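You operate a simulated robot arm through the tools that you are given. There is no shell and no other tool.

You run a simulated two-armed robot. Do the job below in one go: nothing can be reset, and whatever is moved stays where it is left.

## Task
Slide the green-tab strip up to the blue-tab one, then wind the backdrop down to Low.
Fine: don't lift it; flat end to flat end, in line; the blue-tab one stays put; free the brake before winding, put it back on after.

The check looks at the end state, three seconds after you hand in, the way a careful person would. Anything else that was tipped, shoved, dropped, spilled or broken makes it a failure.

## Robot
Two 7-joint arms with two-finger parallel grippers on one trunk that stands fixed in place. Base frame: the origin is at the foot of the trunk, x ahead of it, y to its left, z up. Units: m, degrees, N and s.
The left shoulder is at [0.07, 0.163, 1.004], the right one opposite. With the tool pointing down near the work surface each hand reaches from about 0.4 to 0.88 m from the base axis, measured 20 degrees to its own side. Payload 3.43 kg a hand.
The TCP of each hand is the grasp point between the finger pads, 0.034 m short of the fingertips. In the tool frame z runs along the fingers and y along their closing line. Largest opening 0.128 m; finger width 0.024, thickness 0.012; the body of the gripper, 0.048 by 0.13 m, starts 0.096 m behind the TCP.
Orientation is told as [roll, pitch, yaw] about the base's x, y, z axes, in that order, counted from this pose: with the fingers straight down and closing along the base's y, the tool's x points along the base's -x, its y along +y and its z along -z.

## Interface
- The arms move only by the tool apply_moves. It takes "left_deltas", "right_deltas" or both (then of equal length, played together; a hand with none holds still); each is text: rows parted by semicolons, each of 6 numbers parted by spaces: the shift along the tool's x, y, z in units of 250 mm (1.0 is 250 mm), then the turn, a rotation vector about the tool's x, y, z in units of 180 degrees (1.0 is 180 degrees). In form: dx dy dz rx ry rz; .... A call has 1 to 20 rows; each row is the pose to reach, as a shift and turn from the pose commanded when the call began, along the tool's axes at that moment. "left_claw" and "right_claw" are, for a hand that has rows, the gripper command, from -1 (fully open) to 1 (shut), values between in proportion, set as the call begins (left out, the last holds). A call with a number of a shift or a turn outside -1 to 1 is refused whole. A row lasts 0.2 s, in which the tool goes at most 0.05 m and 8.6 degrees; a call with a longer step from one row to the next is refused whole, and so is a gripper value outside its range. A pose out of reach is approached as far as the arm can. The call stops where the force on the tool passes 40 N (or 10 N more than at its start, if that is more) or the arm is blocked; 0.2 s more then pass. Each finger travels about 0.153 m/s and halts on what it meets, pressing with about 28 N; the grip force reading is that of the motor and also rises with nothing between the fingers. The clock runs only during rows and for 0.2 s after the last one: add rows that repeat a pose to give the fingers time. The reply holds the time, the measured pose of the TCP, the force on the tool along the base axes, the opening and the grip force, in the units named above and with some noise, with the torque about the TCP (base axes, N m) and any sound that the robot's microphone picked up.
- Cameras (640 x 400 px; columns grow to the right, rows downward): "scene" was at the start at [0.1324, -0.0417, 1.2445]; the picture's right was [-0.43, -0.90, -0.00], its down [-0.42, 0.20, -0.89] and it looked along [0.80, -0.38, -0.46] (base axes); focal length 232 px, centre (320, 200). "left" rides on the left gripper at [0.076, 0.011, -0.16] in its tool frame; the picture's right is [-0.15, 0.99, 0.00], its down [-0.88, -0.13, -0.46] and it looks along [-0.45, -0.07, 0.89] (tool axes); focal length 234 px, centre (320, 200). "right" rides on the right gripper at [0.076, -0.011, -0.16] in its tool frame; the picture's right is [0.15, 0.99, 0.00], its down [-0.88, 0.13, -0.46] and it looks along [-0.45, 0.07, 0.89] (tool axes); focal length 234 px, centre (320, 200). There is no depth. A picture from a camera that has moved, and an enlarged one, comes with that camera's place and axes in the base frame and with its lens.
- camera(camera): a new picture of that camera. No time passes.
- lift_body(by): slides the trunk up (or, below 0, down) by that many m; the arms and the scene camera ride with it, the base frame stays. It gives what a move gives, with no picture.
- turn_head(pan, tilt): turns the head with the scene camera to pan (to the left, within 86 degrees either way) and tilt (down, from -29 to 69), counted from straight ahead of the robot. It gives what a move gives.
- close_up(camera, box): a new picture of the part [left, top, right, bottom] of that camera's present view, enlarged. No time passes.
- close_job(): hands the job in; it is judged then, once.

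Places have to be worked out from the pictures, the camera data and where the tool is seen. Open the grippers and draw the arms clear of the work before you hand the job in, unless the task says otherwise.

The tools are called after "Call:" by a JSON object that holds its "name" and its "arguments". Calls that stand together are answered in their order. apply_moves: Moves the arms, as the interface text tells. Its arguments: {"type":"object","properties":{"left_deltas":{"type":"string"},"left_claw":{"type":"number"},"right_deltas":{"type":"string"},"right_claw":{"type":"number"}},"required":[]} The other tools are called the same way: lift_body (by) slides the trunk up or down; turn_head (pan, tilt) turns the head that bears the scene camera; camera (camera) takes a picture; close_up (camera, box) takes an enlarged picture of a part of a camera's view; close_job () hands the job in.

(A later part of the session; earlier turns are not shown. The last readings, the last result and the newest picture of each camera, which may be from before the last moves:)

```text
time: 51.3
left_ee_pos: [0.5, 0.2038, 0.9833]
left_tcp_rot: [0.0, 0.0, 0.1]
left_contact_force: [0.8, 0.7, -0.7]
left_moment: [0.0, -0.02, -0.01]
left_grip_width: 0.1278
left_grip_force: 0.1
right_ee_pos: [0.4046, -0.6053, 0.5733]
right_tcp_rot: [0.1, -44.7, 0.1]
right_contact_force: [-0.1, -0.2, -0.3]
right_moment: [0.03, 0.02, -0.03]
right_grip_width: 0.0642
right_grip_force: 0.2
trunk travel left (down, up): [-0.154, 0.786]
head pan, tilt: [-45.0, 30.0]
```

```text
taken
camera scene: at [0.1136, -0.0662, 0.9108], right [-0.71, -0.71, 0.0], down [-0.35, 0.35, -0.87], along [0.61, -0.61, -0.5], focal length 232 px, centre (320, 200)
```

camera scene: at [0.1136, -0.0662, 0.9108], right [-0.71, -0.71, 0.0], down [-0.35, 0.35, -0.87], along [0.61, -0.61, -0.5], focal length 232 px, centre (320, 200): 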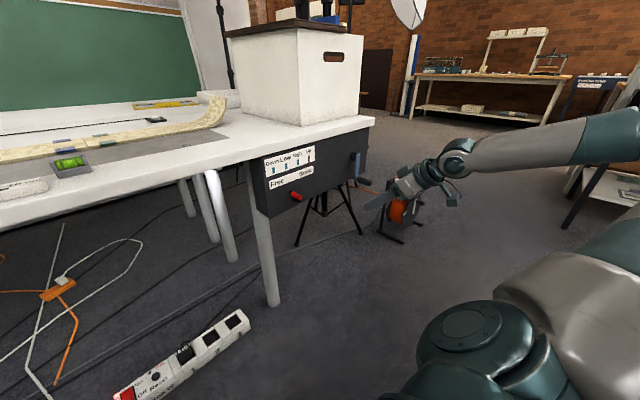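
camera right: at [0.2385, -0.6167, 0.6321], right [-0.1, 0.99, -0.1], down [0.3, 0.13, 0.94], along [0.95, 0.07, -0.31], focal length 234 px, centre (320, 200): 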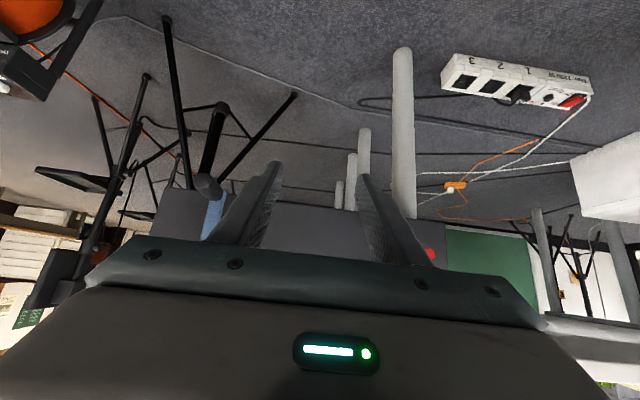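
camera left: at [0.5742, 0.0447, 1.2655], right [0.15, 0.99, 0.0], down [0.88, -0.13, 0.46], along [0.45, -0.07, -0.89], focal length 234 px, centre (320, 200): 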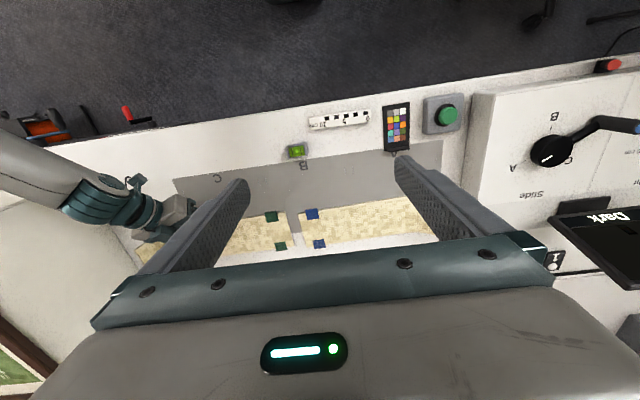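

Dry run: I check reach to the circle's right extreme (0.545,-0.835,0.626), which is free space.

Call:
{"name": "apply_moves", "arguments": {"right_deltas": "-0.063 -0.156 -0.012 0 0 0; -0.127 -0.312 -0.025 0 0 0; -0.19 -0.468 -0.037 0 0 0; -0.254 -0.624 -0.05 0 0 0; -0.317 -0.78 -0.062 0 0 0; -0.393 -0.827 0.04 0 0 0; -0.47 -0.873 0.143 0 0 0; -0.546 -0.92 0.246 0 0 0; -0.546 -0.92 0.246 0 0 0"}}

Call:
{"name": "camera", "arguments": {"camera": "scene"}}

Call:
{"name": "camera", "arguments": {"camera": "right"}}

```text
time: 53.3
left_ee_pos: [0.4996, 0.2037, 0.9822]
left_tcp_rot: [0.0, 0.1, 0.1]
left_contact_force: [-0.1, -1.5, -0.4]
left_moment: [-0.03, 0.03, -0.03]
left_grip_width: 0.1281
left_grip_force: 0.0
right_ee_pos: [0.5467, -0.8342, 0.624]
right_tcp_rot: [0.0, -44.8, 0.1]
right_contact_force: [-0.1, 0.9, 0.3]
right_moment: [-0.02, -0.03, 0.02]
right_grip_width: 0.0637
right_grip_force: 0.1
trunk travel left (down, up): [-0.154, 0.786]
head pan, tilt: [-45.0, 30.0]
```

```text
taken
camera scene: at [0.1136, -0.0662, 0.9108], right [-0.71, -0.71, 0.0], down [-0.35, 0.35, -0.87], along [0.61, -0.61, -0.5], focal length 232 px, centre (320, 200)
```

scene: 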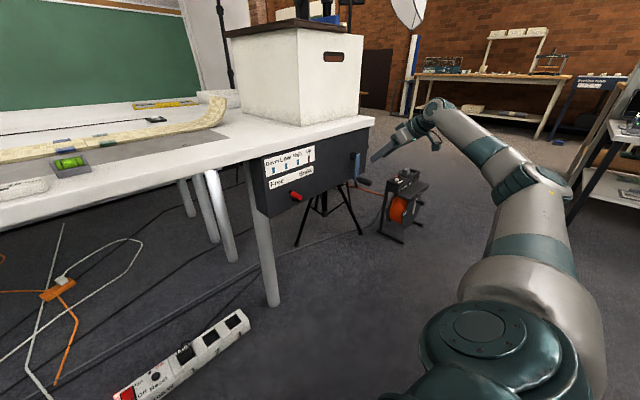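

```text
taken
camera right: at [0.3796, -0.8458, 0.6818], right [-0.1, 0.99, -0.1], down [0.3, 0.13, 0.94], along [0.95, 0.07, -0.31], focal length 234 px, centre (320, 200)
```

right: 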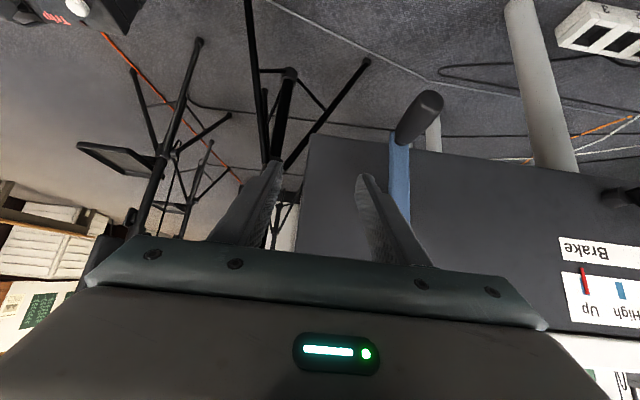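

Reachable. I back off and line up along the finger direction with the knob, at about (0.475,-0.745,0.603).

Call:
{"name": "apply_moves", "arguments": {"right_deltas": "0.129 0 -0.118 0 0 0; 0.257 0 -0.235 0 0 0; 0.259 0.12 -0.205 0 0 0; 0.261 0.24 -0.175 0 0 0; 0.263 0.356 -0.144 0 0 0; 0.263 0.356 -0.144 0 0 0"}}

Call:
{"name": "camera", "arguments": {"camera": "right"}}

Call:
{"name": "close_up", "arguments": {"camera": "scene", "box": [320, 110, 448, 190]}}

```text
time: 54.7
left_ee_pos: [0.5014, 0.2035, 0.9821]
left_tcp_rot: [0.0, 0.1, 0.0]
left_contact_force: [0.3, -0.3, 0.7]
left_moment: [0.0, -0.01, -0.02]
left_grip_width: 0.128
left_grip_force: 0.1
right_ee_pos: [0.473, -0.7486, 0.6038]
right_tcp_rot: [0.0, -44.7, 0.0]
right_contact_force: [-1.1, -0.4, 0.8]
right_moment: [0.01, 0.0, 0.0]
right_grip_width: 0.0639
right_grip_force: 0.0
trunk travel left (down, up): [-0.154, 0.786]
head pan, tilt: [-45.0, 30.0]
```

```text
taken
camera right: at [0.3068, -0.7588, 0.6631], right [-0.1, 0.99, -0.1], down [0.3, 0.13, 0.94], along [0.95, 0.07, -0.31], focal length 234 px, centre (320, 200)
```

right: 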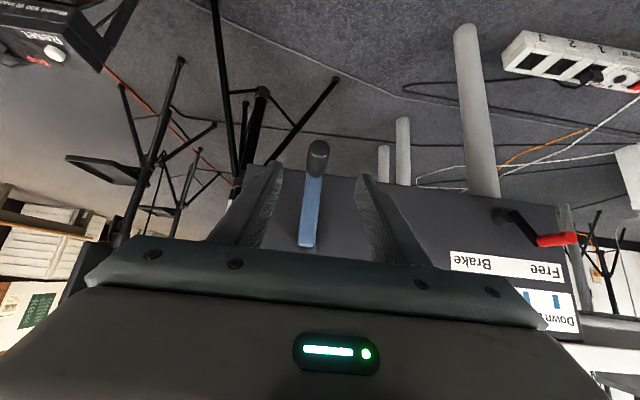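

```text
5.00 times, centred on (384, 150) of scene
camera zoom: at [0.1138, -0.0663, 0.9107], right [-0.71, -0.71, 0.0], down [-0.35, 0.35, -0.87], along [0.61, -0.61, -0.5], focal length 1160 px, centre (0, 450)
```

zoom: 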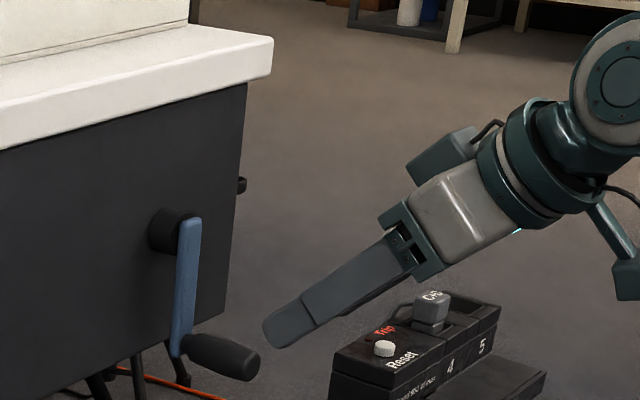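

The knob is centred between the fingertips. I slide in along the finger axis to straddle it, at TCP (0.545,-0.749,0.532).

Call:
{"name": "apply_moves", "arguments": {"right_deltas": "0 0 0.135 0 0 0; 0 0 0.27 0 0 0; 0 0 0.404 0 0 0; 0 0 0.404 0 0 0"}}

Call:
{"name": "close_up", "arguments": {"camera": "right", "box": [200, 80, 440, 230]}}

Call:
{"name": "close_up", "arguments": {"camera": "scene", "box": [320, 110, 448, 190]}}

```text
time: 55.7
left_ee_pos: [0.5009, 0.205, 0.9833]
left_tcp_rot: [-0.1, 0.1, 0.0]
left_contact_force: [0.3, 0.6, 0.4]
left_moment: [0.03, 0.01, 0.0]
left_grip_width: 0.1278
left_grip_force: 0.0
right_ee_pos: [0.5438, -0.7467, 0.5339]
right_tcp_rot: [0.1, -44.9, 0.1]
right_contact_force: [0.0, -0.1, -0.4]
right_moment: [0.01, -0.03, 0.0]
right_grip_width: 0.0642
right_grip_force: 0.1
trunk travel left (down, up): [-0.154, 0.786]
head pan, tilt: [-45.0, 30.0]
```

```text
2.67 times, centred on (320, 155) of right
camera zoom: at [0.3776, -0.7573, 0.5921], right [-0.1, 0.99, -0.1], down [0.3, 0.13, 0.94], along [0.95, 0.07, -0.31], focal length 624 px, centre (320, 320)
```

zoom: 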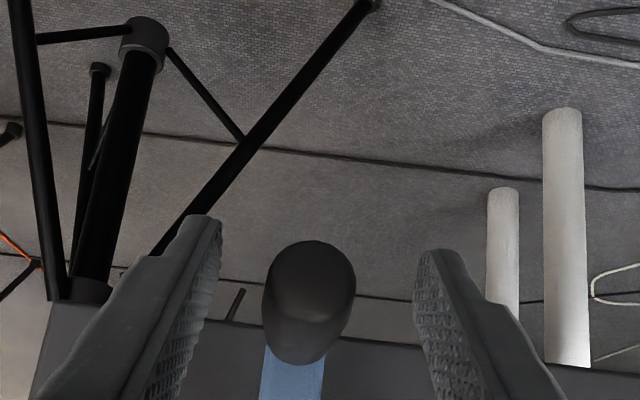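

```text
5.00 times, centred on (384, 150) of scene
camera zoom: at [0.1138, -0.0663, 0.9108], right [-0.71, -0.71, 0.0], down [-0.35, 0.35, -0.87], along [0.61, -0.61, -0.5], focal length 1160 px, centre (0, 450)
```

zoom: 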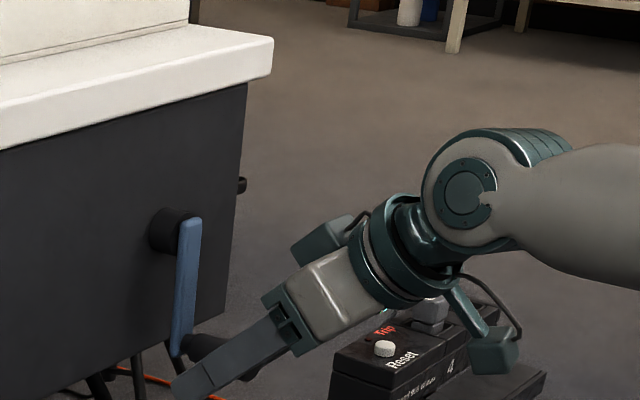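

The fingers straddle the knob symmetrically. I close the grip on it.

Call:
{"name": "apply_moves", "arguments": {"right_deltas": "0 0 0 0 0 0; 0 0 0 0 0 0; 0 0 0 0 0 0", "right_claw": 1.0}}

```text
time: 56.5
left_ee_pos: [0.5002, 0.2014, 0.9823]
left_tcp_rot: [0.1, 0.0, 0.0]
left_contact_force: [0.3, 0.8, 0.3]
left_moment: [-0.02, 0.01, 0.01]
left_grip_width: 0.128
left_grip_force: 0.0
right_ee_pos: [0.5443, -0.7495, 0.5324]
right_tcp_rot: [-0.1, -45.0, -0.1]
right_contact_force: [11.8, -27.3, 5.6]
right_moment: [-0.07, 0.14, 1.0]
right_grip_width: 0.0248
right_grip_force: 44.9
trunk travel left (down, up): [-0.154, 0.786]
head pan, tilt: [-45.0, 30.0]
```

The knob is held (25 mm), with about 27 N resisting toward +y, suggesting that direction is at the Up stop. I try a small arc the other way: bottom toward the right, about 20°.

Call:
{"name": "apply_moves", "arguments": {"right_deltas": "0 -0.03 0 0 0 0; -0.0037 -0.0604 -0.0037 0 0 0; -0.008 -0.09 -0.008 0 0 0; -0.0148 -0.119 -0.0148 0 0 0; -0.0148 -0.119 -0.0148 0 0 0"}}

Call:
{"name": "close_up", "arguments": {"camera": "scene", "box": [240, 110, 400, 210]}}

Call:
{"name": "close_up", "arguments": {"camera": "right", "box": [200, 80, 440, 230]}}

```text
time: 57.7
left_ee_pos: [0.4996, 0.2029, 0.9823]
left_tcp_rot: [0.1, 0.0, 0.0]
left_contact_force: [0.1, 0.0, 0.2]
left_moment: [0.0, 0.06, 0.01]
left_grip_width: 0.1275
left_grip_force: 0.1
right_ee_pos: [0.5436, -0.7759, 0.5369]
right_tcp_rot: [0.1, -44.6, -0.1]
right_contact_force: [-6.3, 0.6, -2.3]
right_moment: [-0.01, 0.12, -0.7]
right_grip_width: 0.025
right_grip_force: 44.7
trunk travel left (down, up): [-0.154, 0.786]
head pan, tilt: [-45.0, 30.0]
```

```text
4.00 times, centred on (320, 160) of scene
camera zoom: at [0.1136, -0.0665, 0.9107], right [-0.71, -0.71, 0.0], down [-0.35, 0.35, -0.87], along [0.61, -0.61, -0.5], focal length 928 px, centre (320, 360)
```

zoom: 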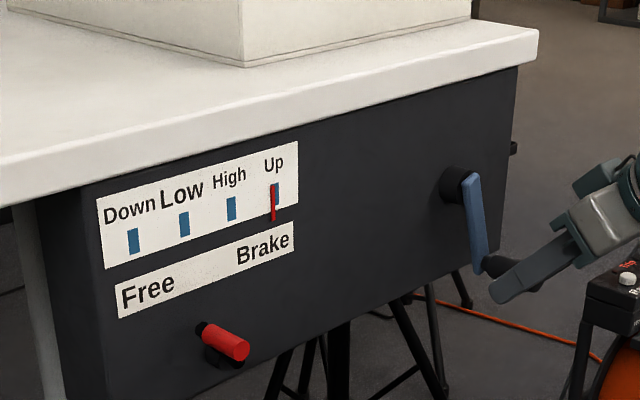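

```text
2.67 times, centred on (320, 155) of right
camera zoom: at [0.3775, -0.7872, 0.5973], right [-0.1, 0.99, -0.1], down [0.31, 0.13, 0.94], along [0.95, 0.07, -0.32], focal length 624 px, centre (320, 320)
```

zoom: 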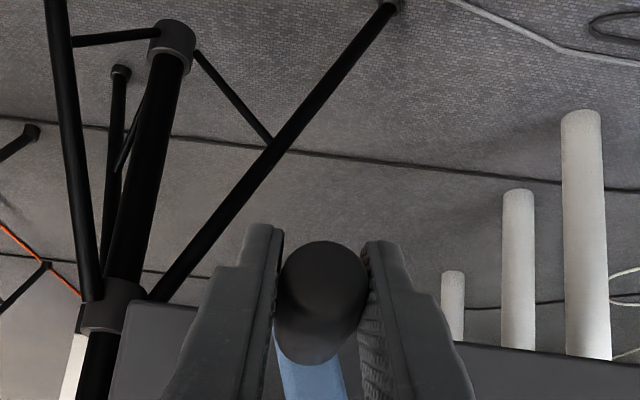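

The crank turns freely this way and the pointer has begun to leave Up toward Down. I continue along the circle, from about 20° to 60°, and check forces.

Call:
{"name": "apply_moves", "arguments": {"right_deltas": "-0.0184 -0.0556 -0.0184 0 0 0; -0.0433 -0.106 -0.0433 0 0 0; -0.0738 -0.1492 -0.0738 0 0 0; -0.1094 -0.1844 -0.1094 0 0 0; -0.1094 -0.1844 -0.1094 0 0 0"}}

Call:
{"name": "close_up", "arguments": {"camera": "scene", "box": [240, 110, 400, 210]}}

```text
time: 58.9
left_ee_pos: [0.4999, 0.2021, 0.9824]
left_tcp_rot: [0.1, 0.0, -0.1]
left_contact_force: [0.1, -0.1, 0.4]
left_moment: [0.01, 0.02, 0.01]
left_grip_width: 0.1283
left_grip_force: 0.1
right_ee_pos: [0.5444, -0.8233, 0.5755]
right_tcp_rot: [0.1, -44.8, -0.1]
right_contact_force: [-7.8, -8.2, -4.4]
right_moment: [-0.01, 1.03, 0.99]
right_grip_width: 0.0249
right_grip_force: 45.0
trunk travel left (down, up): [-0.154, 0.786]
head pan, tilt: [-45.0, 30.0]
```

```text
4.00 times, centred on (320, 160) of scene
camera zoom: at [0.1136, -0.0673, 0.9107], right [-0.71, -0.71, 0.0], down [-0.35, 0.35, -0.87], along [0.61, -0.61, -0.5], focal length 928 px, centre (320, 360)
```

zoom: 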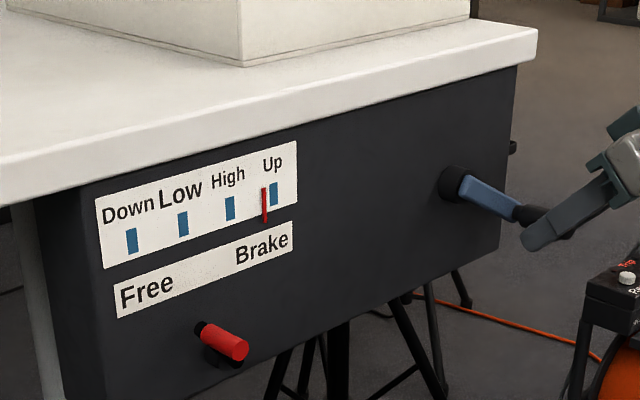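

Pointer is moving left about 9 px per 60° on a 91 px Up-to-Low span, so I expect roughly 1.6 turns. Forces are low; continuing from 60° to 120°.

Call:
{"name": "apply_moves", "arguments": {"right_deltas": "-0.0393 -0.026 -0.0393 0 0 0; -0.0812 -0.042 -0.0812 0 0 0; -0.1244 -0.0472 -0.1244 0 0 0; -0.1677 -0.042 -0.1677 0 0 0; -0.2096 -0.026 -0.2096 0 0 0; -0.2489 0 -0.2489 0 0 0; -0.2489 0 -0.2489 0 0 0"}}

Call:
{"name": "close_up", "arguments": {"camera": "scene", "box": [240, 110, 400, 210]}}

```text
time: 60.5
left_ee_pos: [0.4982, 0.2035, 0.9842]
left_tcp_rot: [0.1, -0.1, 0.0]
left_contact_force: [-1.1, -0.6, 0.7]
left_moment: [0.0, 0.04, -0.04]
left_grip_width: 0.1281
left_grip_force: 0.1
right_ee_pos: [0.5469, -0.8208, 0.6648]
right_tcp_rot: [0.0, -44.8, 0.1]
right_contact_force: [-27.2, 11.7, -7.6]
right_moment: [0.05, -0.65, -0.23]
right_grip_width: 0.025
right_grip_force: 44.5
trunk travel left (down, up): [-0.154, 0.786]
head pan, tilt: [-45.0, 30.0]
```

```text
4.00 times, centred on (320, 160) of scene
camera zoom: at [0.1126, -0.066, 0.9109], right [-0.71, -0.71, 0.0], down [-0.35, 0.35, -0.87], along [0.61, -0.61, -0.5], focal length 928 px, centre (320, 360)
```

zoom: 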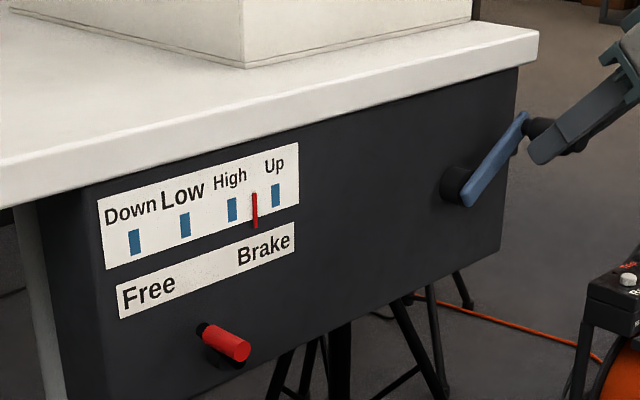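

The crank is at about 120°, with the pointer midway between Up and High. There is 27 N pushing the tool back in x, so I ease back 4 mm, tighten the radius slightly and continue to 180° (top).

Call:
{"name": "apply_moves", "arguments": {"right_deltas": "-0.0268 0.0396 -0.0388 0 0 0; -0.0518 0.0824 -0.0744 0 0 0; -0.0761 0.1316 -0.0987 0 0 0; -0.0942 0.1864 -0.1168 0 0 0; -0.1052 0.2448 -0.1278 0 0 0; -0.1089 0.3048 -0.1315 0 0 0; -0.1089 0.3048 -0.1315 0 0 0"}}

Call:
{"name": "close_up", "arguments": {"camera": "scene", "box": [240, 110, 400, 210]}}

```text
time: 62.1
left_ee_pos: [0.5014, 0.2011, 0.9831]
left_tcp_rot: [0.1, 0.2, -0.1]
left_contact_force: [-0.9, -0.1, 0.2]
left_moment: [-0.01, 0.01, 0.01]
left_grip_width: 0.1284
left_grip_force: 0.1
right_ee_pos: [0.5427, -0.7489, 0.7023]
right_tcp_rot: [0.1, -44.3, -0.2]
right_contact_force: [8.4, 0.2, -14.0]
right_moment: [0.01, 0.64, -0.43]
right_grip_width: 0.025
right_grip_force: 44.7
trunk travel left (down, up): [-0.154, 0.786]
head pan, tilt: [-45.0, 30.0]
```

```text
4.00 times, centred on (320, 160) of scene
camera zoom: at [0.1148, -0.0676, 0.9102], right [-0.71, -0.71, 0.0], down [-0.35, 0.36, -0.86], along [0.61, -0.61, -0.5], focal length 928 px, centre (320, 360)
```

zoom: 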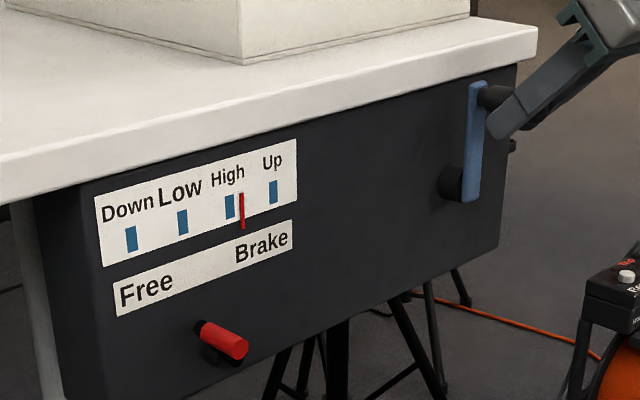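

The crank is at the top, pointer nearly at High; the fit gives hub ≈(y -0.748, z 0.618), radius 0.085, and about 250° per mark, so Low at ≈500°. Continuing from 180° to 270°.

Call:
{"name": "apply_moves", "arguments": {"right_deltas": "0.0192 0.0532 0.0192 0 0 0; 0.03 0.1104 0.03 0 0 0; 0.0478 0.164 0.0478 0 0 0; 0.0718 0.2124 0.0718 0 0 0; 0.1015 0.2544 0.1015 0 0 0; 0.1357 0.2884 0.1357 0 0 0; 0.1736 0.3136 0.1736 0 0 0; 0.2141 0.3288 0.2141 0 0 0; 0.2559 0.334 0.2559 0 0 0; 0.2559 0.334 0.2559 0 0 0"}}

Call:
{"name": "close_up", "arguments": {"camera": "scene", "box": [240, 110, 400, 210]}}

Call:
{"name": "close_up", "arguments": {"camera": "right", "box": [200, 80, 440, 230]}}

```text
time: 63.9
left_ee_pos: [0.5009, 0.2023, 0.9815]
left_tcp_rot: [0.1, 0.2, -0.1]
left_contact_force: [0.2, 1.2, -0.2]
left_moment: [-0.02, 0.0, 0.01]
left_grip_width: 0.128
left_grip_force: 0.1
right_ee_pos: [0.5431, -0.6668, 0.6321]
right_tcp_rot: [0.0, -44.9, -0.2]
right_contact_force: [24.3, -4.2, -7.8]
right_moment: [0.0, 0.31, -0.13]
right_grip_width: 0.0249
right_grip_force: 45.1
trunk travel left (down, up): [-0.154, 0.786]
head pan, tilt: [-45.0, 30.0]
stopped in row 8 (right hand): the force on the tool passed its limit at 41 N (the readings are from after the stop); the commanded pose is now the measured one
```

```text
4.00 times, centred on (320, 160) of scene
camera zoom: at [0.1158, -0.0671, 0.9103], right [-0.71, -0.71, 0.0], down [-0.36, 0.35, -0.86], along [0.61, -0.61, -0.5], focal length 928 px, centre (320, 360)
```

zoom: 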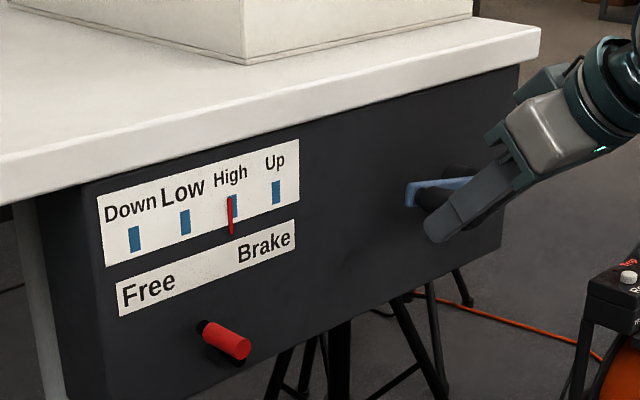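

```text
2.67 times, centred on (320, 155) of right
camera zoom: at [0.3757, -0.6769, 0.6917], right [-0.1, 0.99, -0.1], down [0.3, 0.13, 0.94], along [0.95, 0.07, -0.31], focal length 624 px, centre (320, 320)
```

zoom: 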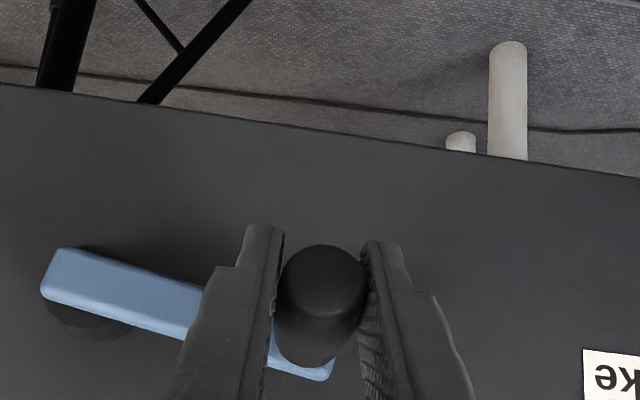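

The pointer is at High with the crank at ≈260°; the stop came from a drift in x, since the crank's plane is slightly yawed. I follow with a small +x correction and continue 260°→310°.

Call:
{"name": "apply_moves", "arguments": {"right_deltas": "-0.0085 0 0.0085 0 0 0; 0.0314 0.0112 0.0484 0 0 0; 0.0727 0.006 0.0896 0 0 0; 0.1126 -0.0092 0.1295 0 0 0; 0.1507 -0.034 0.1666 0 0 0; 0.1855 -0.0676 0.1997 0 0 0; 0.1855 -0.0676 0.1997 0 0 0"}}

Call:
{"name": "close_up", "arguments": {"camera": "scene", "box": [240, 110, 400, 210]}}

```text
time: 65.5
left_ee_pos: [0.4991, 0.2036, 0.9825]
left_tcp_rot: [-0.1, 0.1, 0.0]
left_contact_force: [0.3, -0.2, 0.1]
left_moment: [-0.03, 0.0, -0.03]
left_grip_width: 0.128
left_grip_force: 0.0
right_ee_pos: [0.5435, -0.6828, 0.566]
right_tcp_rot: [0.1, -44.8, -0.1]
right_contact_force: [-15.6, 12.7, -10.5]
right_moment: [0.04, -0.94, -0.28]
right_grip_width: 0.0248
right_grip_force: 45.0
trunk travel left (down, up): [-0.154, 0.786]
head pan, tilt: [-45.0, 30.0]
```

```text
4.00 times, centred on (320, 160) of scene
camera zoom: at [0.1136, -0.0662, 0.9106], right [-0.71, -0.71, 0.0], down [-0.35, 0.35, -0.87], along [0.61, -0.61, -0.5], focal length 928 px, centre (320, 360)
```

zoom: 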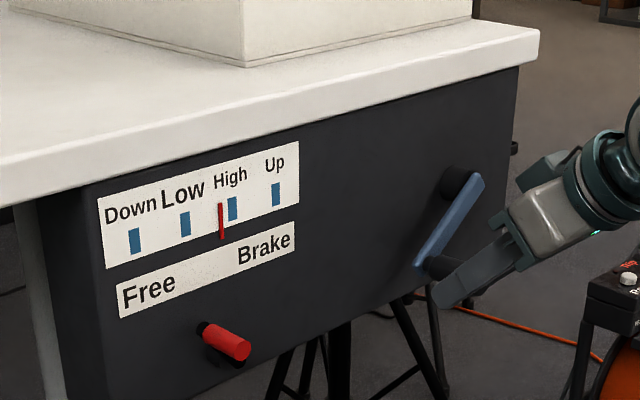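

Pointer is now past High. I refine the circle centre slightly and continue 310°→380°.

Call:
{"name": "apply_moves", "arguments": {"right_deltas": "0.0399 -0.0308 0.0342 0 0 0; 0.0667 -0.0792 0.0554 0 0 0; 0.0846 -0.1328 0.0732 0 0 0; 0.0953 -0.19 0.084 0 0 0; 0.099 -0.2492 0.0877 0 0 0; 0.0967 -0.3084 0.0826 0 0 0; 0.0874 -0.3656 0.0704 0 0 0; 0.0874 -0.3656 0.0704 0 0 0"}}

Call:
{"name": "close_up", "arguments": {"camera": "scene", "box": [240, 110, 400, 210]}}

```text
time: 67.3
left_ee_pos: [0.5017, 0.2033, 0.9817]
left_tcp_rot: [0.1, 0.1, 0.0]
left_contact_force: [0.2, -1.2, 0.2]
left_moment: [0.05, 0.0, -0.03]
left_grip_width: 0.1281
left_grip_force: 0.1
right_ee_pos: [0.5417, -0.7742, 0.5366]
right_tcp_rot: [0.1, -44.9, -0.1]
right_contact_force: [18.6, -1.5, -10.3]
right_moment: [-0.03, 0.27, -0.09]
right_grip_width: 0.0248
right_grip_force: 45.0
trunk travel left (down, up): [-0.154, 0.786]
head pan, tilt: [-45.0, 30.0]
```

```text
4.00 times, centred on (320, 160) of scene
camera zoom: at [0.1156, -0.0673, 0.9104], right [-0.71, -0.71, 0.0], down [-0.36, 0.35, -0.86], along [0.61, -0.61, -0.5], focal length 928 px, centre (320, 360)
```

zoom: 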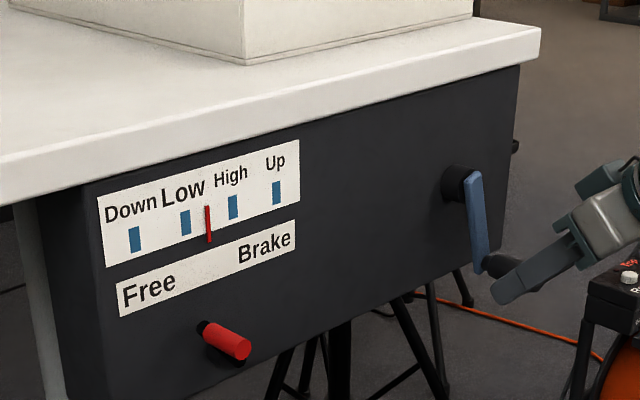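

Pointer is midway between High and Low at ≈378°, so Low should come near 494°. Continuing to 460°.

Call:
{"name": "apply_moves", "arguments": {"right_deltas": "-0.0206 -0.0536 -0.015 0 0 0; -0.0475 -0.102 -0.0362 0 0 0; -0.0772 -0.144 -0.0659 0 0 0; -0.1114 -0.178 -0.1001 0 0 0; -0.1479 -0.2032 -0.1394 0 0 0; -0.1883 -0.2184 -0.1799 0 0 0; -0.2288 -0.2236 -0.2231 0 0 0; -0.2706 -0.2184 -0.265 0 0 0; -0.2706 -0.2184 -0.265 0 0 0"}}

Call:
{"name": "close_up", "arguments": {"camera": "scene", "box": [240, 110, 400, 210]}}

```text
time: 68.5
left_ee_pos: [0.5014, 0.2014, 0.9826]
left_tcp_rot: [0.3, 0.1, -0.1]
left_contact_force: [-0.9, -0.7, -0.3]
left_moment: [0.01, 0.02, 0.01]
left_grip_width: 0.1282
left_grip_force: 0.0
right_ee_pos: [0.5423, -0.8249, 0.5771]
right_tcp_rot: [-0.2, -44.9, -0.2]
right_contact_force: [24.9, -20.8, -8.6]
right_moment: [-0.01, 0.37, 0.32]
right_grip_width: 0.0249
right_grip_force: 45.4
trunk travel left (down, up): [-0.154, 0.786]
head pan, tilt: [-45.0, 30.0]
stopped in row 5 (right hand): the force on the tool passed its limit at 43 N (the readings are from after the stop); the commanded pose is now the measured one
```

```text
4.00 times, centred on (320, 160) of scene
camera zoom: at [0.1158, -0.0685, 0.9104], right [-0.71, -0.71, 0.0], down [-0.36, 0.36, -0.86], along [0.61, -0.61, -0.5], focal length 928 px, centre (320, 360)
```

zoom: 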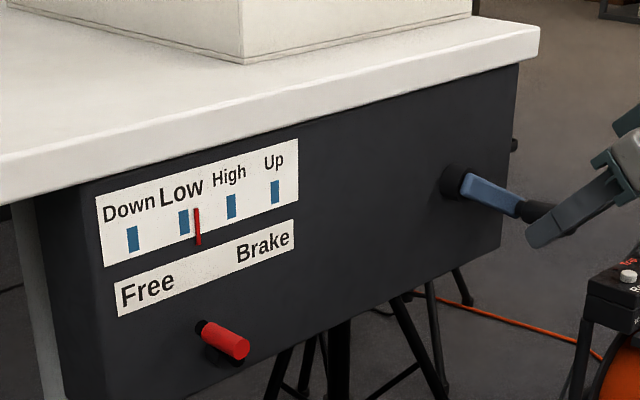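

The pointer is nearing Low; built-up sideways force stopped the move at ≈424°. I relieve it with +3 mm in x and continue to about 474°.

Call:
{"name": "apply_moves", "arguments": {"right_deltas": "-0.0127 -0.004 0.0042 0 0 0; -0.0534 -0.0228 -0.0365 0 0 0; -0.0956 -0.0344 -0.0786 0 0 0; -0.1386 -0.0356 -0.1216 0 0 0; -0.1807 -0.026 -0.1637 0 0 0; -0.2214 -0.0064 -0.2045 0 0 0; -0.2214 -0.0064 -0.2045 0 0 0"}}

Call:
{"name": "close_up", "arguments": {"camera": "scene", "box": [255, 140, 335, 190]}}

```text
time: 70.1
left_ee_pos: [0.4969, 0.2046, 0.9852]
left_tcp_rot: [0.0, -0.2, 0.1]
left_contact_force: [-0.4, 0.6, -0.2]
left_moment: [0.02, 0.01, 0.01]
left_grip_width: 0.128
left_grip_force: 0.1
right_ee_pos: [0.542, -0.8237, 0.6601]
right_tcp_rot: [-0.5, -45.2, 0.0]
right_contact_force: [-30.5, -9.7, 6.5]
right_moment: [-0.03, 0.56, 0.0]
right_grip_width: 0.0249
right_grip_force: 44.9
trunk travel left (down, up): [-0.154, 0.786]
head pan, tilt: [-45.0, 30.0]
```

```text
8.00 times, centred on (295, 165) of scene
camera zoom: at [0.1111, -0.0661, 0.9112], right [-0.71, -0.71, 0.0], down [-0.35, 0.35, -0.87], along [0.61, -0.61, -0.5], focal length 1856 px, centre (520, 480)
```

zoom: 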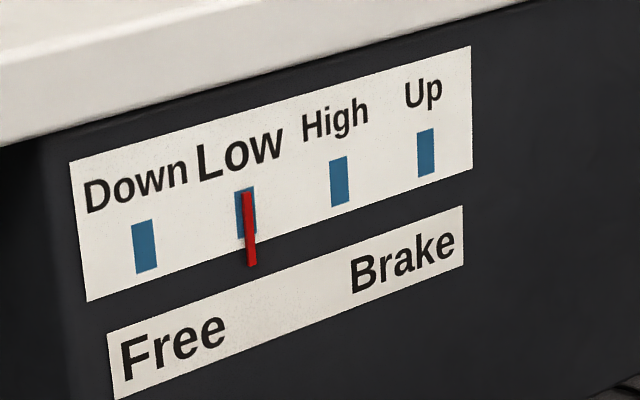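

The pointer is on the Low mark, just ~2 px right of its centre; I'm feeling ~30 N along the tool, probably fingertips against the crank arm. I back off 5 mm along the tool axis to relieve it and look again.

Call:
{"name": "apply_moves", "arguments": {"right_deltas": "0 0 -0.01 0 0 0; 0 0 -0.02 0 0 0; 0 0 -0.02 0 0 0"}}

Call:
{"name": "close_up", "arguments": {"camera": "scene", "box": [255, 140, 335, 190]}}

Call:
{"name": "close_up", "arguments": {"camera": "right", "box": [200, 80, 440, 230]}}

```text
time: 70.9
left_ee_pos: [0.5002, 0.2029, 0.9825]
left_tcp_rot: [0.0, 0.0, 0.0]
left_contact_force: [-1.3, -0.1, 0.1]
left_moment: [-0.02, -0.01, -0.01]
left_grip_width: 0.128
left_grip_force: 0.0
right_ee_pos: [0.5419, -0.8223, 0.6619]
right_tcp_rot: [-0.3, -45.3, 0.0]
right_contact_force: [10.0, -10.8, 5.5]
right_moment: [-0.03, -0.26, -0.08]
right_grip_width: 0.0249
right_grip_force: 44.5
trunk travel left (down, up): [-0.154, 0.786]
head pan, tilt: [-45.0, 30.0]
```

```text
8.00 times, centred on (295, 165) of scene
camera zoom: at [0.1146, -0.066, 0.9108], right [-0.71, -0.71, 0.0], down [-0.35, 0.35, -0.87], along [0.61, -0.61, -0.5], focal length 1856 px, centre (520, 480)
```

zoom: 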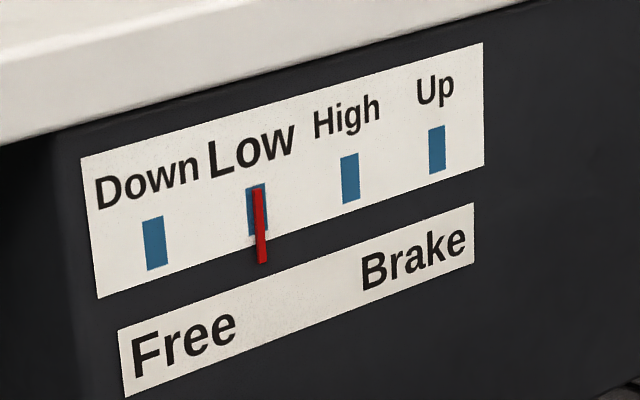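

```text
2.67 times, centred on (320, 155) of right
camera zoom: at [0.3749, -0.8331, 0.7198], right [-0.1, 0.99, -0.11], down [0.3, 0.13, 0.95], along [0.95, 0.06, -0.31], focal length 624 px, centre (320, 320)
```

zoom: 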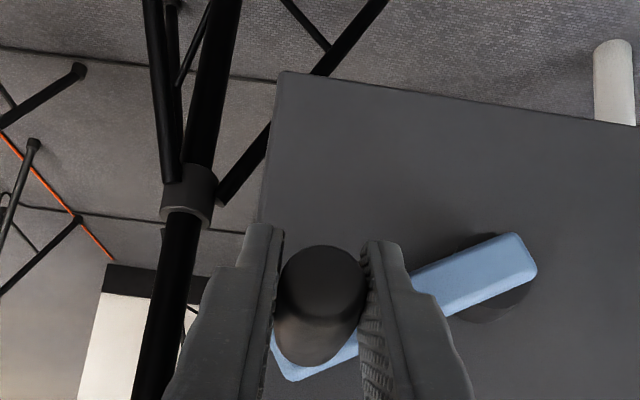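

Pointer is ~1.5 px right of the Low mark's centre, about 4° of crank. I nudge 5° further.

Call:
{"name": "apply_moves", "arguments": {"right_deltas": "-0.009 0.008 -0.009 0 0 0; -0.0178 0.016 -0.0178 0 0 0; -0.0178 0.016 -0.0178 0 0 0"}}

Call:
{"name": "close_up", "arguments": {"camera": "scene", "box": [270, 145, 318, 175]}}

```text
time: 71.7
left_ee_pos: [0.5006, 0.2049, 0.9819]
left_tcp_rot: [0.0, 0.1, 0.0]
left_contact_force: [0.0, 0.3, 0.5]
left_moment: [0.01, 0.05, 0.04]
left_grip_width: 0.1277
left_grip_force: 0.1
right_ee_pos: [0.5423, -0.8195, 0.6673]
right_tcp_rot: [-0.3, -45.1, 0.0]
right_contact_force: [23.9, -7.7, 4.0]
right_moment: [0.0, -0.97, -0.01]
right_grip_width: 0.025
right_grip_force: 45.3
trunk travel left (down, up): [-0.154, 0.786]
head pan, tilt: [-45.0, 30.0]
```

```text
13.33 times, centred on (294, 160) of scene
camera zoom: at [0.1152, -0.0662, 0.9105], right [-0.71, -0.71, 0.0], down [-0.36, 0.35, -0.87], along [0.61, -0.61, -0.5], focal length 3093 px, centre (667, 733)
```

zoom: 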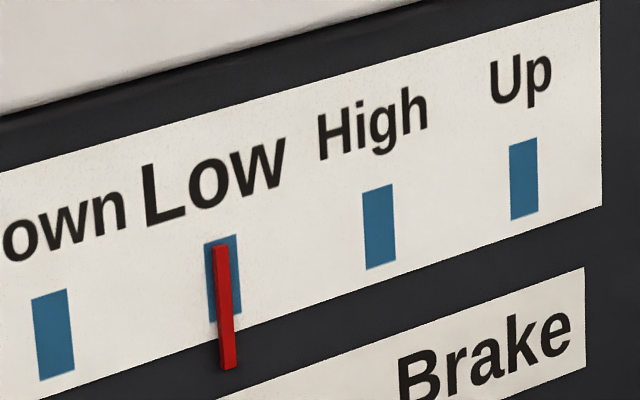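

The pointer sits on the centre of the Low mark. I open the grip to release the knob.

Call:
{"name": "apply_moves", "arguments": {"right_deltas": "0 0 0 0 0 0; 0 0 0 0 0 0; 0 0 0 0 0 0", "right_claw": 0.0}}

Call:
{"name": "close_up", "arguments": {"camera": "scene", "box": [270, 145, 318, 175]}}

```text
time: 72.5
left_ee_pos: [0.5001, 0.2039, 0.9829]
left_tcp_rot: [0.0, 0.0, 0.0]
left_contact_force: [0.1, 1.3, 0.5]
left_moment: [0.03, 0.0, 0.01]
left_grip_width: 0.1281
left_grip_force: 0.0
right_ee_pos: [0.5402, -0.8204, 0.669]
right_tcp_rot: [-0.3, -44.9, -0.2]
right_contact_force: [-1.1, 0.8, 0.8]
right_moment: [0.01, -0.01, 0.01]
right_grip_width: 0.0641
right_grip_force: 0.1
trunk travel left (down, up): [-0.154, 0.786]
head pan, tilt: [-45.0, 30.0]
```

```text
13.33 times, centred on (294, 160) of scene
camera zoom: at [0.1136, -0.0663, 0.9108], right [-0.71, -0.71, 0.0], down [-0.35, 0.35, -0.87], along [0.61, -0.61, -0.5], focal length 3093 px, centre (667, 733)
```

zoom: 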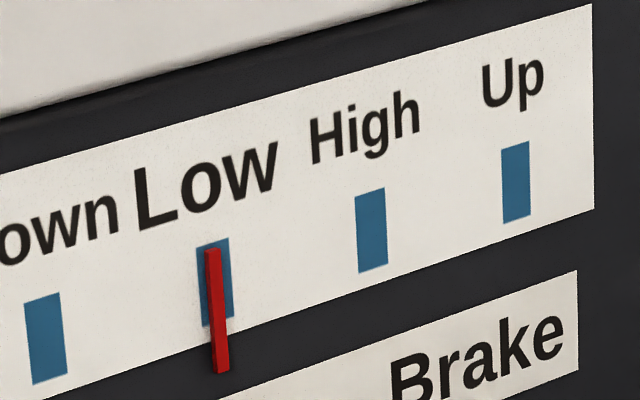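

The pointer held at Low after release. I back the hand out along its axis, clear of the knob.

Call:
{"name": "apply_moves", "arguments": {"right_deltas": "0 0 -0.1 0 0 0; 0 0 -0.25 0 0 0; 0 0 -0.4 0 0 0; 0 0 -0.56 0 0 0; 0 0 -0.56 0 0 0"}}

Call:
{"name": "camera", "arguments": {"camera": "scene"}}

Call:
{"name": "close_up", "arguments": {"camera": "scene", "box": [240, 110, 400, 210]}}

```text
time: 73.7
left_ee_pos: [0.5007, 0.204, 0.982]
left_tcp_rot: [0.0, -0.1, 0.0]
left_contact_force: [-0.1, -0.1, 0.5]
left_moment: [-0.01, -0.02, 0.02]
left_grip_width: 0.128
left_grip_force: 0.0
right_ee_pos: [0.4405, -0.8209, 0.7686]
right_tcp_rot: [-0.4, -45.0, 0.0]
right_contact_force: [0.6, 0.2, -0.5]
right_moment: [-0.01, -0.01, 0.03]
right_grip_width: 0.0642
right_grip_force: 0.1
trunk travel left (down, up): [-0.154, 0.786]
head pan, tilt: [-45.0, 30.0]
```

```text
taken
camera scene: at [0.1137, -0.0663, 0.9107], right [-0.71, -0.71, 0.0], down [-0.35, 0.35, -0.87], along [0.61, -0.61, -0.5], focal length 232 px, centre (320, 200)
```

scene: 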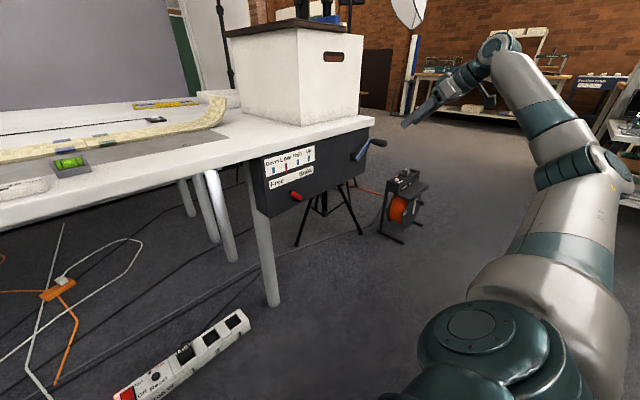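

```text
4.00 times, centred on (320, 160) of scene
camera zoom: at [0.1137, -0.0663, 0.9107], right [-0.71, -0.71, 0.0], down [-0.35, 0.35, -0.87], along [0.61, -0.61, -0.5], focal length 928 px, centre (320, 360)
```

zoom: 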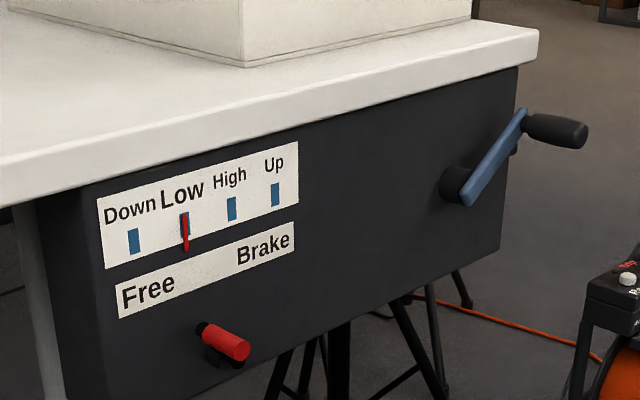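

The backdrop is down behind the table and the pointer sits on Low. I move the hand across toward the brake lever.

Call:
{"name": "apply_moves", "arguments": {"right_deltas": "0.028 0.16 0 0 0 0; 0.057 0.32 0 0 0 0; 0.085 0.48 0 0 0 0; 0.113 0.64 0 0 0 0; 0.142 0.8 0 0 0 0; 0.17 0.96 0 0 0 0; 0.17 0.96 0 0 0 0", "right_claw": 0.297}}

Call:
{"name": "camera", "arguments": {"camera": "right"}}

```text
time: 75.3
left_ee_pos: [0.5006, 0.2034, 0.983]
left_tcp_rot: [-0.1, 0.0, 0.0]
left_contact_force: [-0.5, -0.3, 0.0]
left_moment: [-0.02, 0.04, 0.02]
left_grip_width: 0.128
left_grip_force: 0.1
right_ee_pos: [0.4113, -0.5803, 0.7336]
right_tcp_rot: [-0.2, -45.0, -0.1]
right_contact_force: [-0.2, 0.2, 0.2]
right_moment: [0.05, -0.02, -0.02]
right_grip_width: 0.0449
right_grip_force: 0.1
trunk travel left (down, up): [-0.154, 0.786]
head pan, tilt: [-45.0, 30.0]
```

```text
taken
camera right: at [0.2435, -0.5896, 0.7927], right [-0.1, 0.99, -0.11], down [0.3, 0.13, 0.94], along [0.95, 0.06, -0.31], focal length 234 px, centre (320, 200)
```

right: 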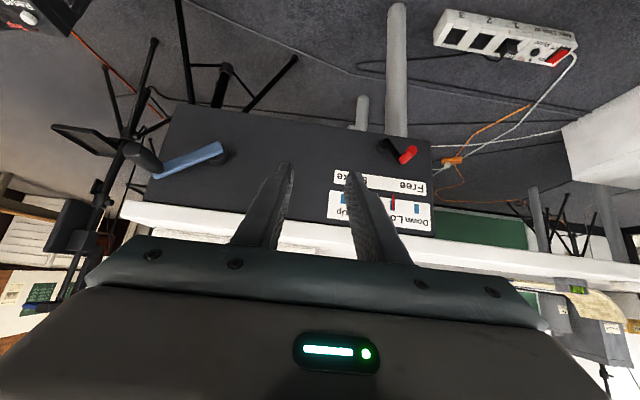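

Next I go to lean 30° in front of the lever's present position, (0.49,-0.434,0.602).

Call:
{"name": "apply_moves", "arguments": {"right_deltas": "0.025 0.097 0.1 0 0.014 0; 0.05 0.195 0.199 0 0.028 0; 0.075 0.292 0.299 0 0.042 0; 0.1 0.389 0.398 0 0.055 0; 0.125 0.487 0.498 0 0.069 0; 0.15 0.584 0.597 0 0.083 0; 0.15 0.584 0.597 0 0.083 0"}}

Call:
{"name": "close_up", "arguments": {"camera": "right", "box": [220, 110, 460, 260]}}

Call:
{"name": "close_up", "arguments": {"camera": "scene", "box": [240, 110, 400, 210]}}

```text
time: 76.9
left_ee_pos: [0.5002, 0.2034, 0.9837]
left_tcp_rot: [0.0, 0.0, 0.0]
left_contact_force: [0.1, 0.5, 0.5]
left_moment: [-0.03, 0.0, 0.02]
left_grip_width: 0.1281
left_grip_force: 0.0
right_ee_pos: [0.4911, -0.4326, 0.6019]
right_tcp_rot: [-0.3, -30.1, 0.0]
right_contact_force: [0.1, -1.0, -0.1]
right_moment: [-0.02, 0.02, 0.03]
right_grip_width: 0.0452
right_grip_force: 0.0
trunk travel left (down, up): [-0.154, 0.786]
head pan, tilt: [-45.0, 30.0]
```

```text
2.67 times, centred on (340, 185) of right
camera zoom: at [0.3445, -0.4422, 0.7008], right [-0.12, 0.99, -0.08], down [0.53, 0.13, 0.84], along [0.84, 0.06, -0.54], focal length 624 px, centre (267, 240)
```

zoom: 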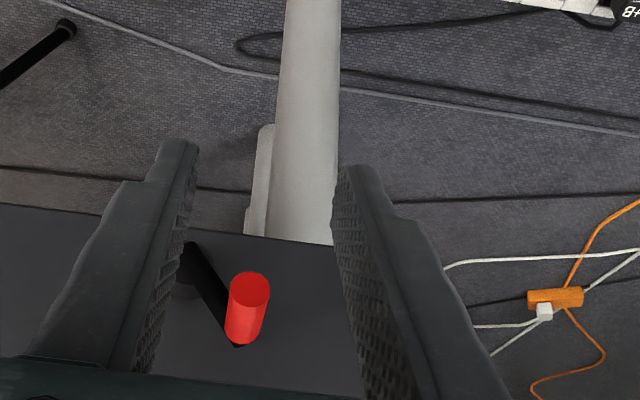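

```text
4.00 times, centred on (320, 160) of scene
camera zoom: at [0.1135, -0.0662, 0.9108], right [-0.71, -0.71, 0.0], down [-0.35, 0.35, -0.87], along [0.61, -0.61, -0.5], focal length 928 px, centre (320, 360)
```

zoom: 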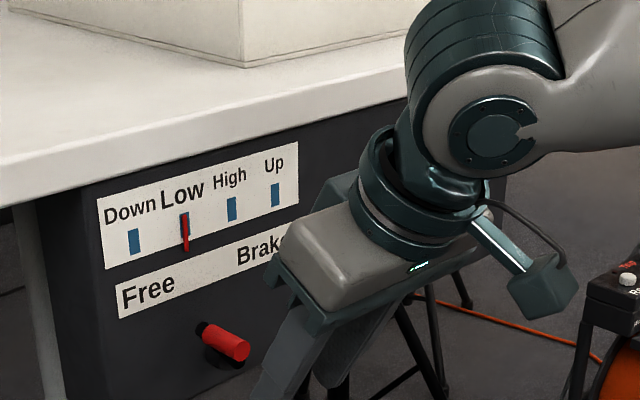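

The handle is between the fingers. I advance 74 mm to straddle it.

Call:
{"name": "apply_moves", "arguments": {"right_deltas": "-0.079 0 0.061 0 0 0; -0.158 0 0.122 0 0 0; -0.236 0 0.183 0 0 0; -0.236 0 0.183 0 0 0"}}

Call:
{"name": "close_up", "arguments": {"camera": "right", "box": [220, 110, 460, 260]}}

```text
time: 77.9
left_ee_pos: [0.5003, 0.2032, 0.9818]
left_tcp_rot: [0.0, 0.1, 0.0]
left_contact_force: [0.6, -0.4, -0.1]
left_moment: [0.0, -0.02, 0.04]
left_grip_width: 0.1279
left_grip_force: 0.0
right_ee_pos: [0.5686, -0.4356, 0.5912]
right_tcp_rot: [-0.3, -30.1, -0.1]
right_contact_force: [0.0, -0.1, -0.7]
right_moment: [0.05, 0.01, -0.01]
right_grip_width: 0.0451
right_grip_force: 0.1
trunk travel left (down, up): [-0.154, 0.786]
head pan, tilt: [-45.0, 30.0]
```

```text
2.67 times, centred on (340, 185) of right
camera zoom: at [0.4214, -0.4456, 0.6911], right [-0.12, 0.99, -0.08], down [0.53, 0.13, 0.84], along [0.84, 0.06, -0.54], focal length 624 px, centre (267, 240)
```

zoom: 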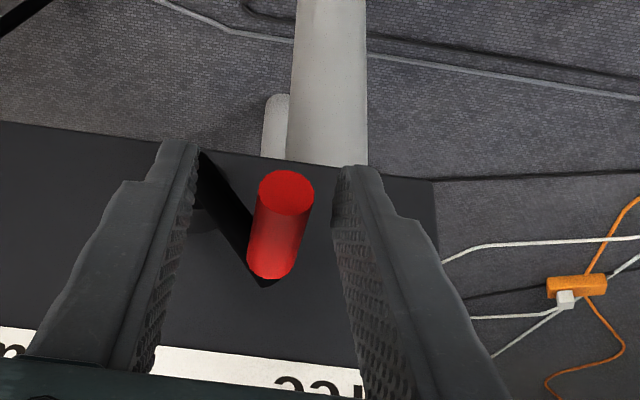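

I sweep the lever back to the right along its arc to Brake.

Call:
{"name": "apply_moves", "arguments": {"right_deltas": "0 -0.048 0 0 0 0; -0.008 -0.088 -0.0139 0 0 0; -0.016 -0.128 -0.0277 0 0 0; -0.019 -0.164 -0.0329 0 0 0; -0.016 -0.204 -0.0277 0 0 0; -0.008 -0.244 -0.0139 0 0 0; 0.002 -0.28 0.0035 0 0 0; 0.002 -0.28 0.0035 0 0 0"}}

Call:
{"name": "close_up", "arguments": {"camera": "right", "box": [220, 110, 460, 260]}}

```text
time: 79.7
left_ee_pos: [0.4994, 0.204, 0.9823]
left_tcp_rot: [0.0, -0.1, 0.1]
left_contact_force: [0.0, -0.6, 0.1]
left_moment: [0.01, 0.0, 0.0]
left_grip_width: 0.1282
left_grip_force: 0.0
right_ee_pos: [0.5663, -0.5046, 0.5912]
right_tcp_rot: [-0.2, -30.1, -0.1]
right_contact_force: [0.6, 4.5, 0.3]
right_moment: [0.06, 0.04, 0.06]
right_grip_width: 0.0467
right_grip_force: 1.3
trunk travel left (down, up): [-0.154, 0.786]
head pan, tilt: [-45.0, 30.0]
```

```text
2.67 times, centred on (340, 185) of right
camera zoom: at [0.4197, -0.5135, 0.6915], right [-0.12, 0.99, -0.08], down [0.53, 0.13, 0.84], along [0.84, 0.06, -0.54], focal length 624 px, centre (267, 240)
```

zoom: 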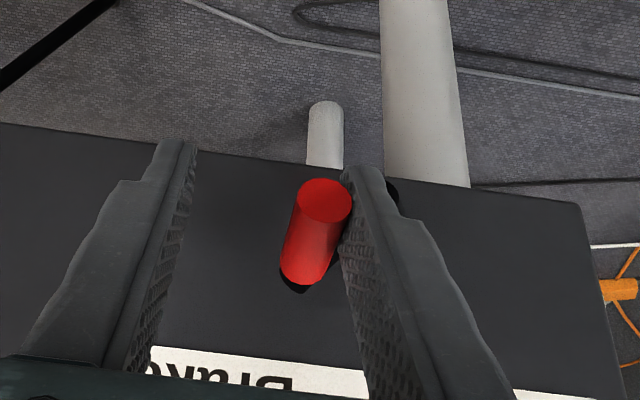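

The lever is over to the right with only 4.5 N of contact. I push 6 mm further to be sure it's fully against the stop.

Call:
{"name": "apply_moves", "arguments": {"right_deltas": "0.001 -0.012 0.002 0 0 0; 0.003 -0.024 0.005 0 0 0; 0.003 -0.024 0.005 0 0 0"}}

```text
time: 80.5
left_ee_pos: [0.4996, 0.2057, 0.9823]
left_tcp_rot: [-0.1, 0.0, 0.0]
left_contact_force: [-0.1, 0.2, 0.9]
left_moment: [0.05, 0.0, 0.03]
left_grip_width: 0.1279
left_grip_force: 0.1
right_ee_pos: [0.5655, -0.5081, 0.5917]
right_tcp_rot: [-0.4, -30.2, 0.0]
right_contact_force: [-4.9, 16.6, 3.2]
right_moment: [0.17, 0.03, 0.3]
right_grip_width: 0.0547
right_grip_force: 8.9
trunk travel left (down, up): [-0.154, 0.786]
head pan, tilt: [-45.0, 30.0]
```

Firm stop: 16.6 N and the finger is being pushed open, as it was at Free. I back away and check the lever and the pointer.

Call:
{"name": "apply_moves", "arguments": {"right_deltas": "0 0.06 0 0 0 0; 0.1 0.06 -0.06 0 0 0; 0.25 0.06 -0.15 0 0 0; 0.4 0.06 -0.24 0 0 0; 0.56 0.06 -0.33 0 0 0; 0.56 0.06 -0.33 0 0 0"}}

Call:
{"name": "close_up", "arguments": {"camera": "right", "box": [220, 110, 460, 260]}}

Call:
{"name": "close_up", "arguments": {"camera": "scene", "box": [240, 110, 400, 210]}}

Call:
{"name": "camera", "arguments": {"camera": "scene"}}

```text
time: 81.9
left_ee_pos: [0.4992, 0.2041, 0.9829]
left_tcp_rot: [0.0, 0.1, 0.1]
left_contact_force: [-0.7, 0.1, -0.1]
left_moment: [-0.02, 0.0, -0.02]
left_grip_width: 0.128
left_grip_force: 0.0
right_ee_pos: [0.4009, -0.4977, 0.5962]
right_tcp_rot: [-0.3, -30.1, -0.1]
right_contact_force: [0.2, -0.1, 0.2]
right_moment: [-0.03, 0.03, -0.02]
right_grip_width: 0.0449
right_grip_force: 0.0
trunk travel left (down, up): [-0.154, 0.786]
head pan, tilt: [-45.0, 30.0]
```

```text
2.67 times, centred on (340, 185) of right
camera zoom: at [0.2547, -0.5069, 0.6955], right [-0.12, 0.99, -0.08], down [0.53, 0.13, 0.84], along [0.84, 0.06, -0.54], focal length 624 px, centre (267, 240)
```

zoom: 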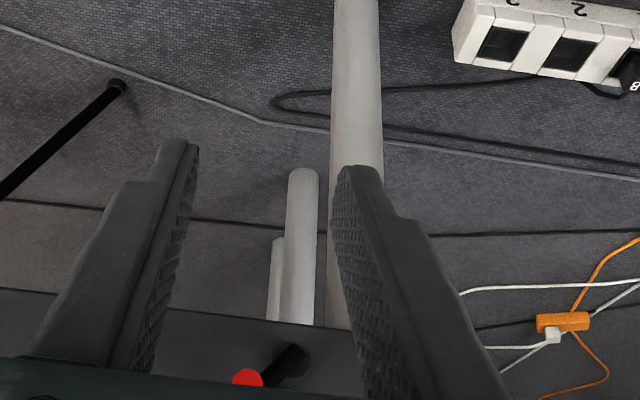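

```text
4.00 times, centred on (320, 160) of scene
camera zoom: at [0.1138, -0.0662, 0.9107], right [-0.71, -0.71, 0.0], down [-0.35, 0.35, -0.87], along [0.61, -0.61, -0.5], focal length 928 px, centre (320, 360)
```

zoom: 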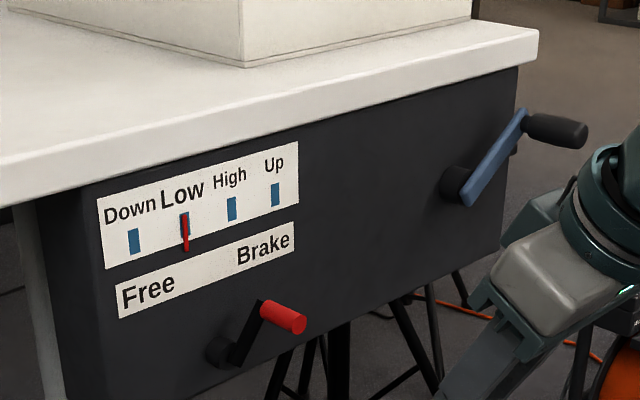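

```text
taken
camera scene: at [0.1138, -0.0662, 0.9107], right [-0.71, -0.71, 0.0], down [-0.35, 0.35, -0.87], along [0.61, -0.61, -0.5], focal length 232 px, centre (320, 200)
```

scene: 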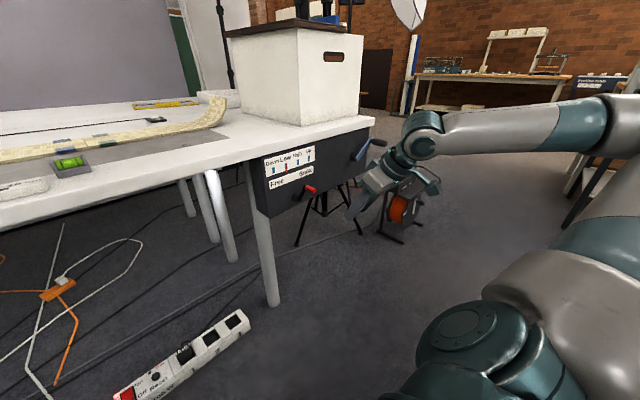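

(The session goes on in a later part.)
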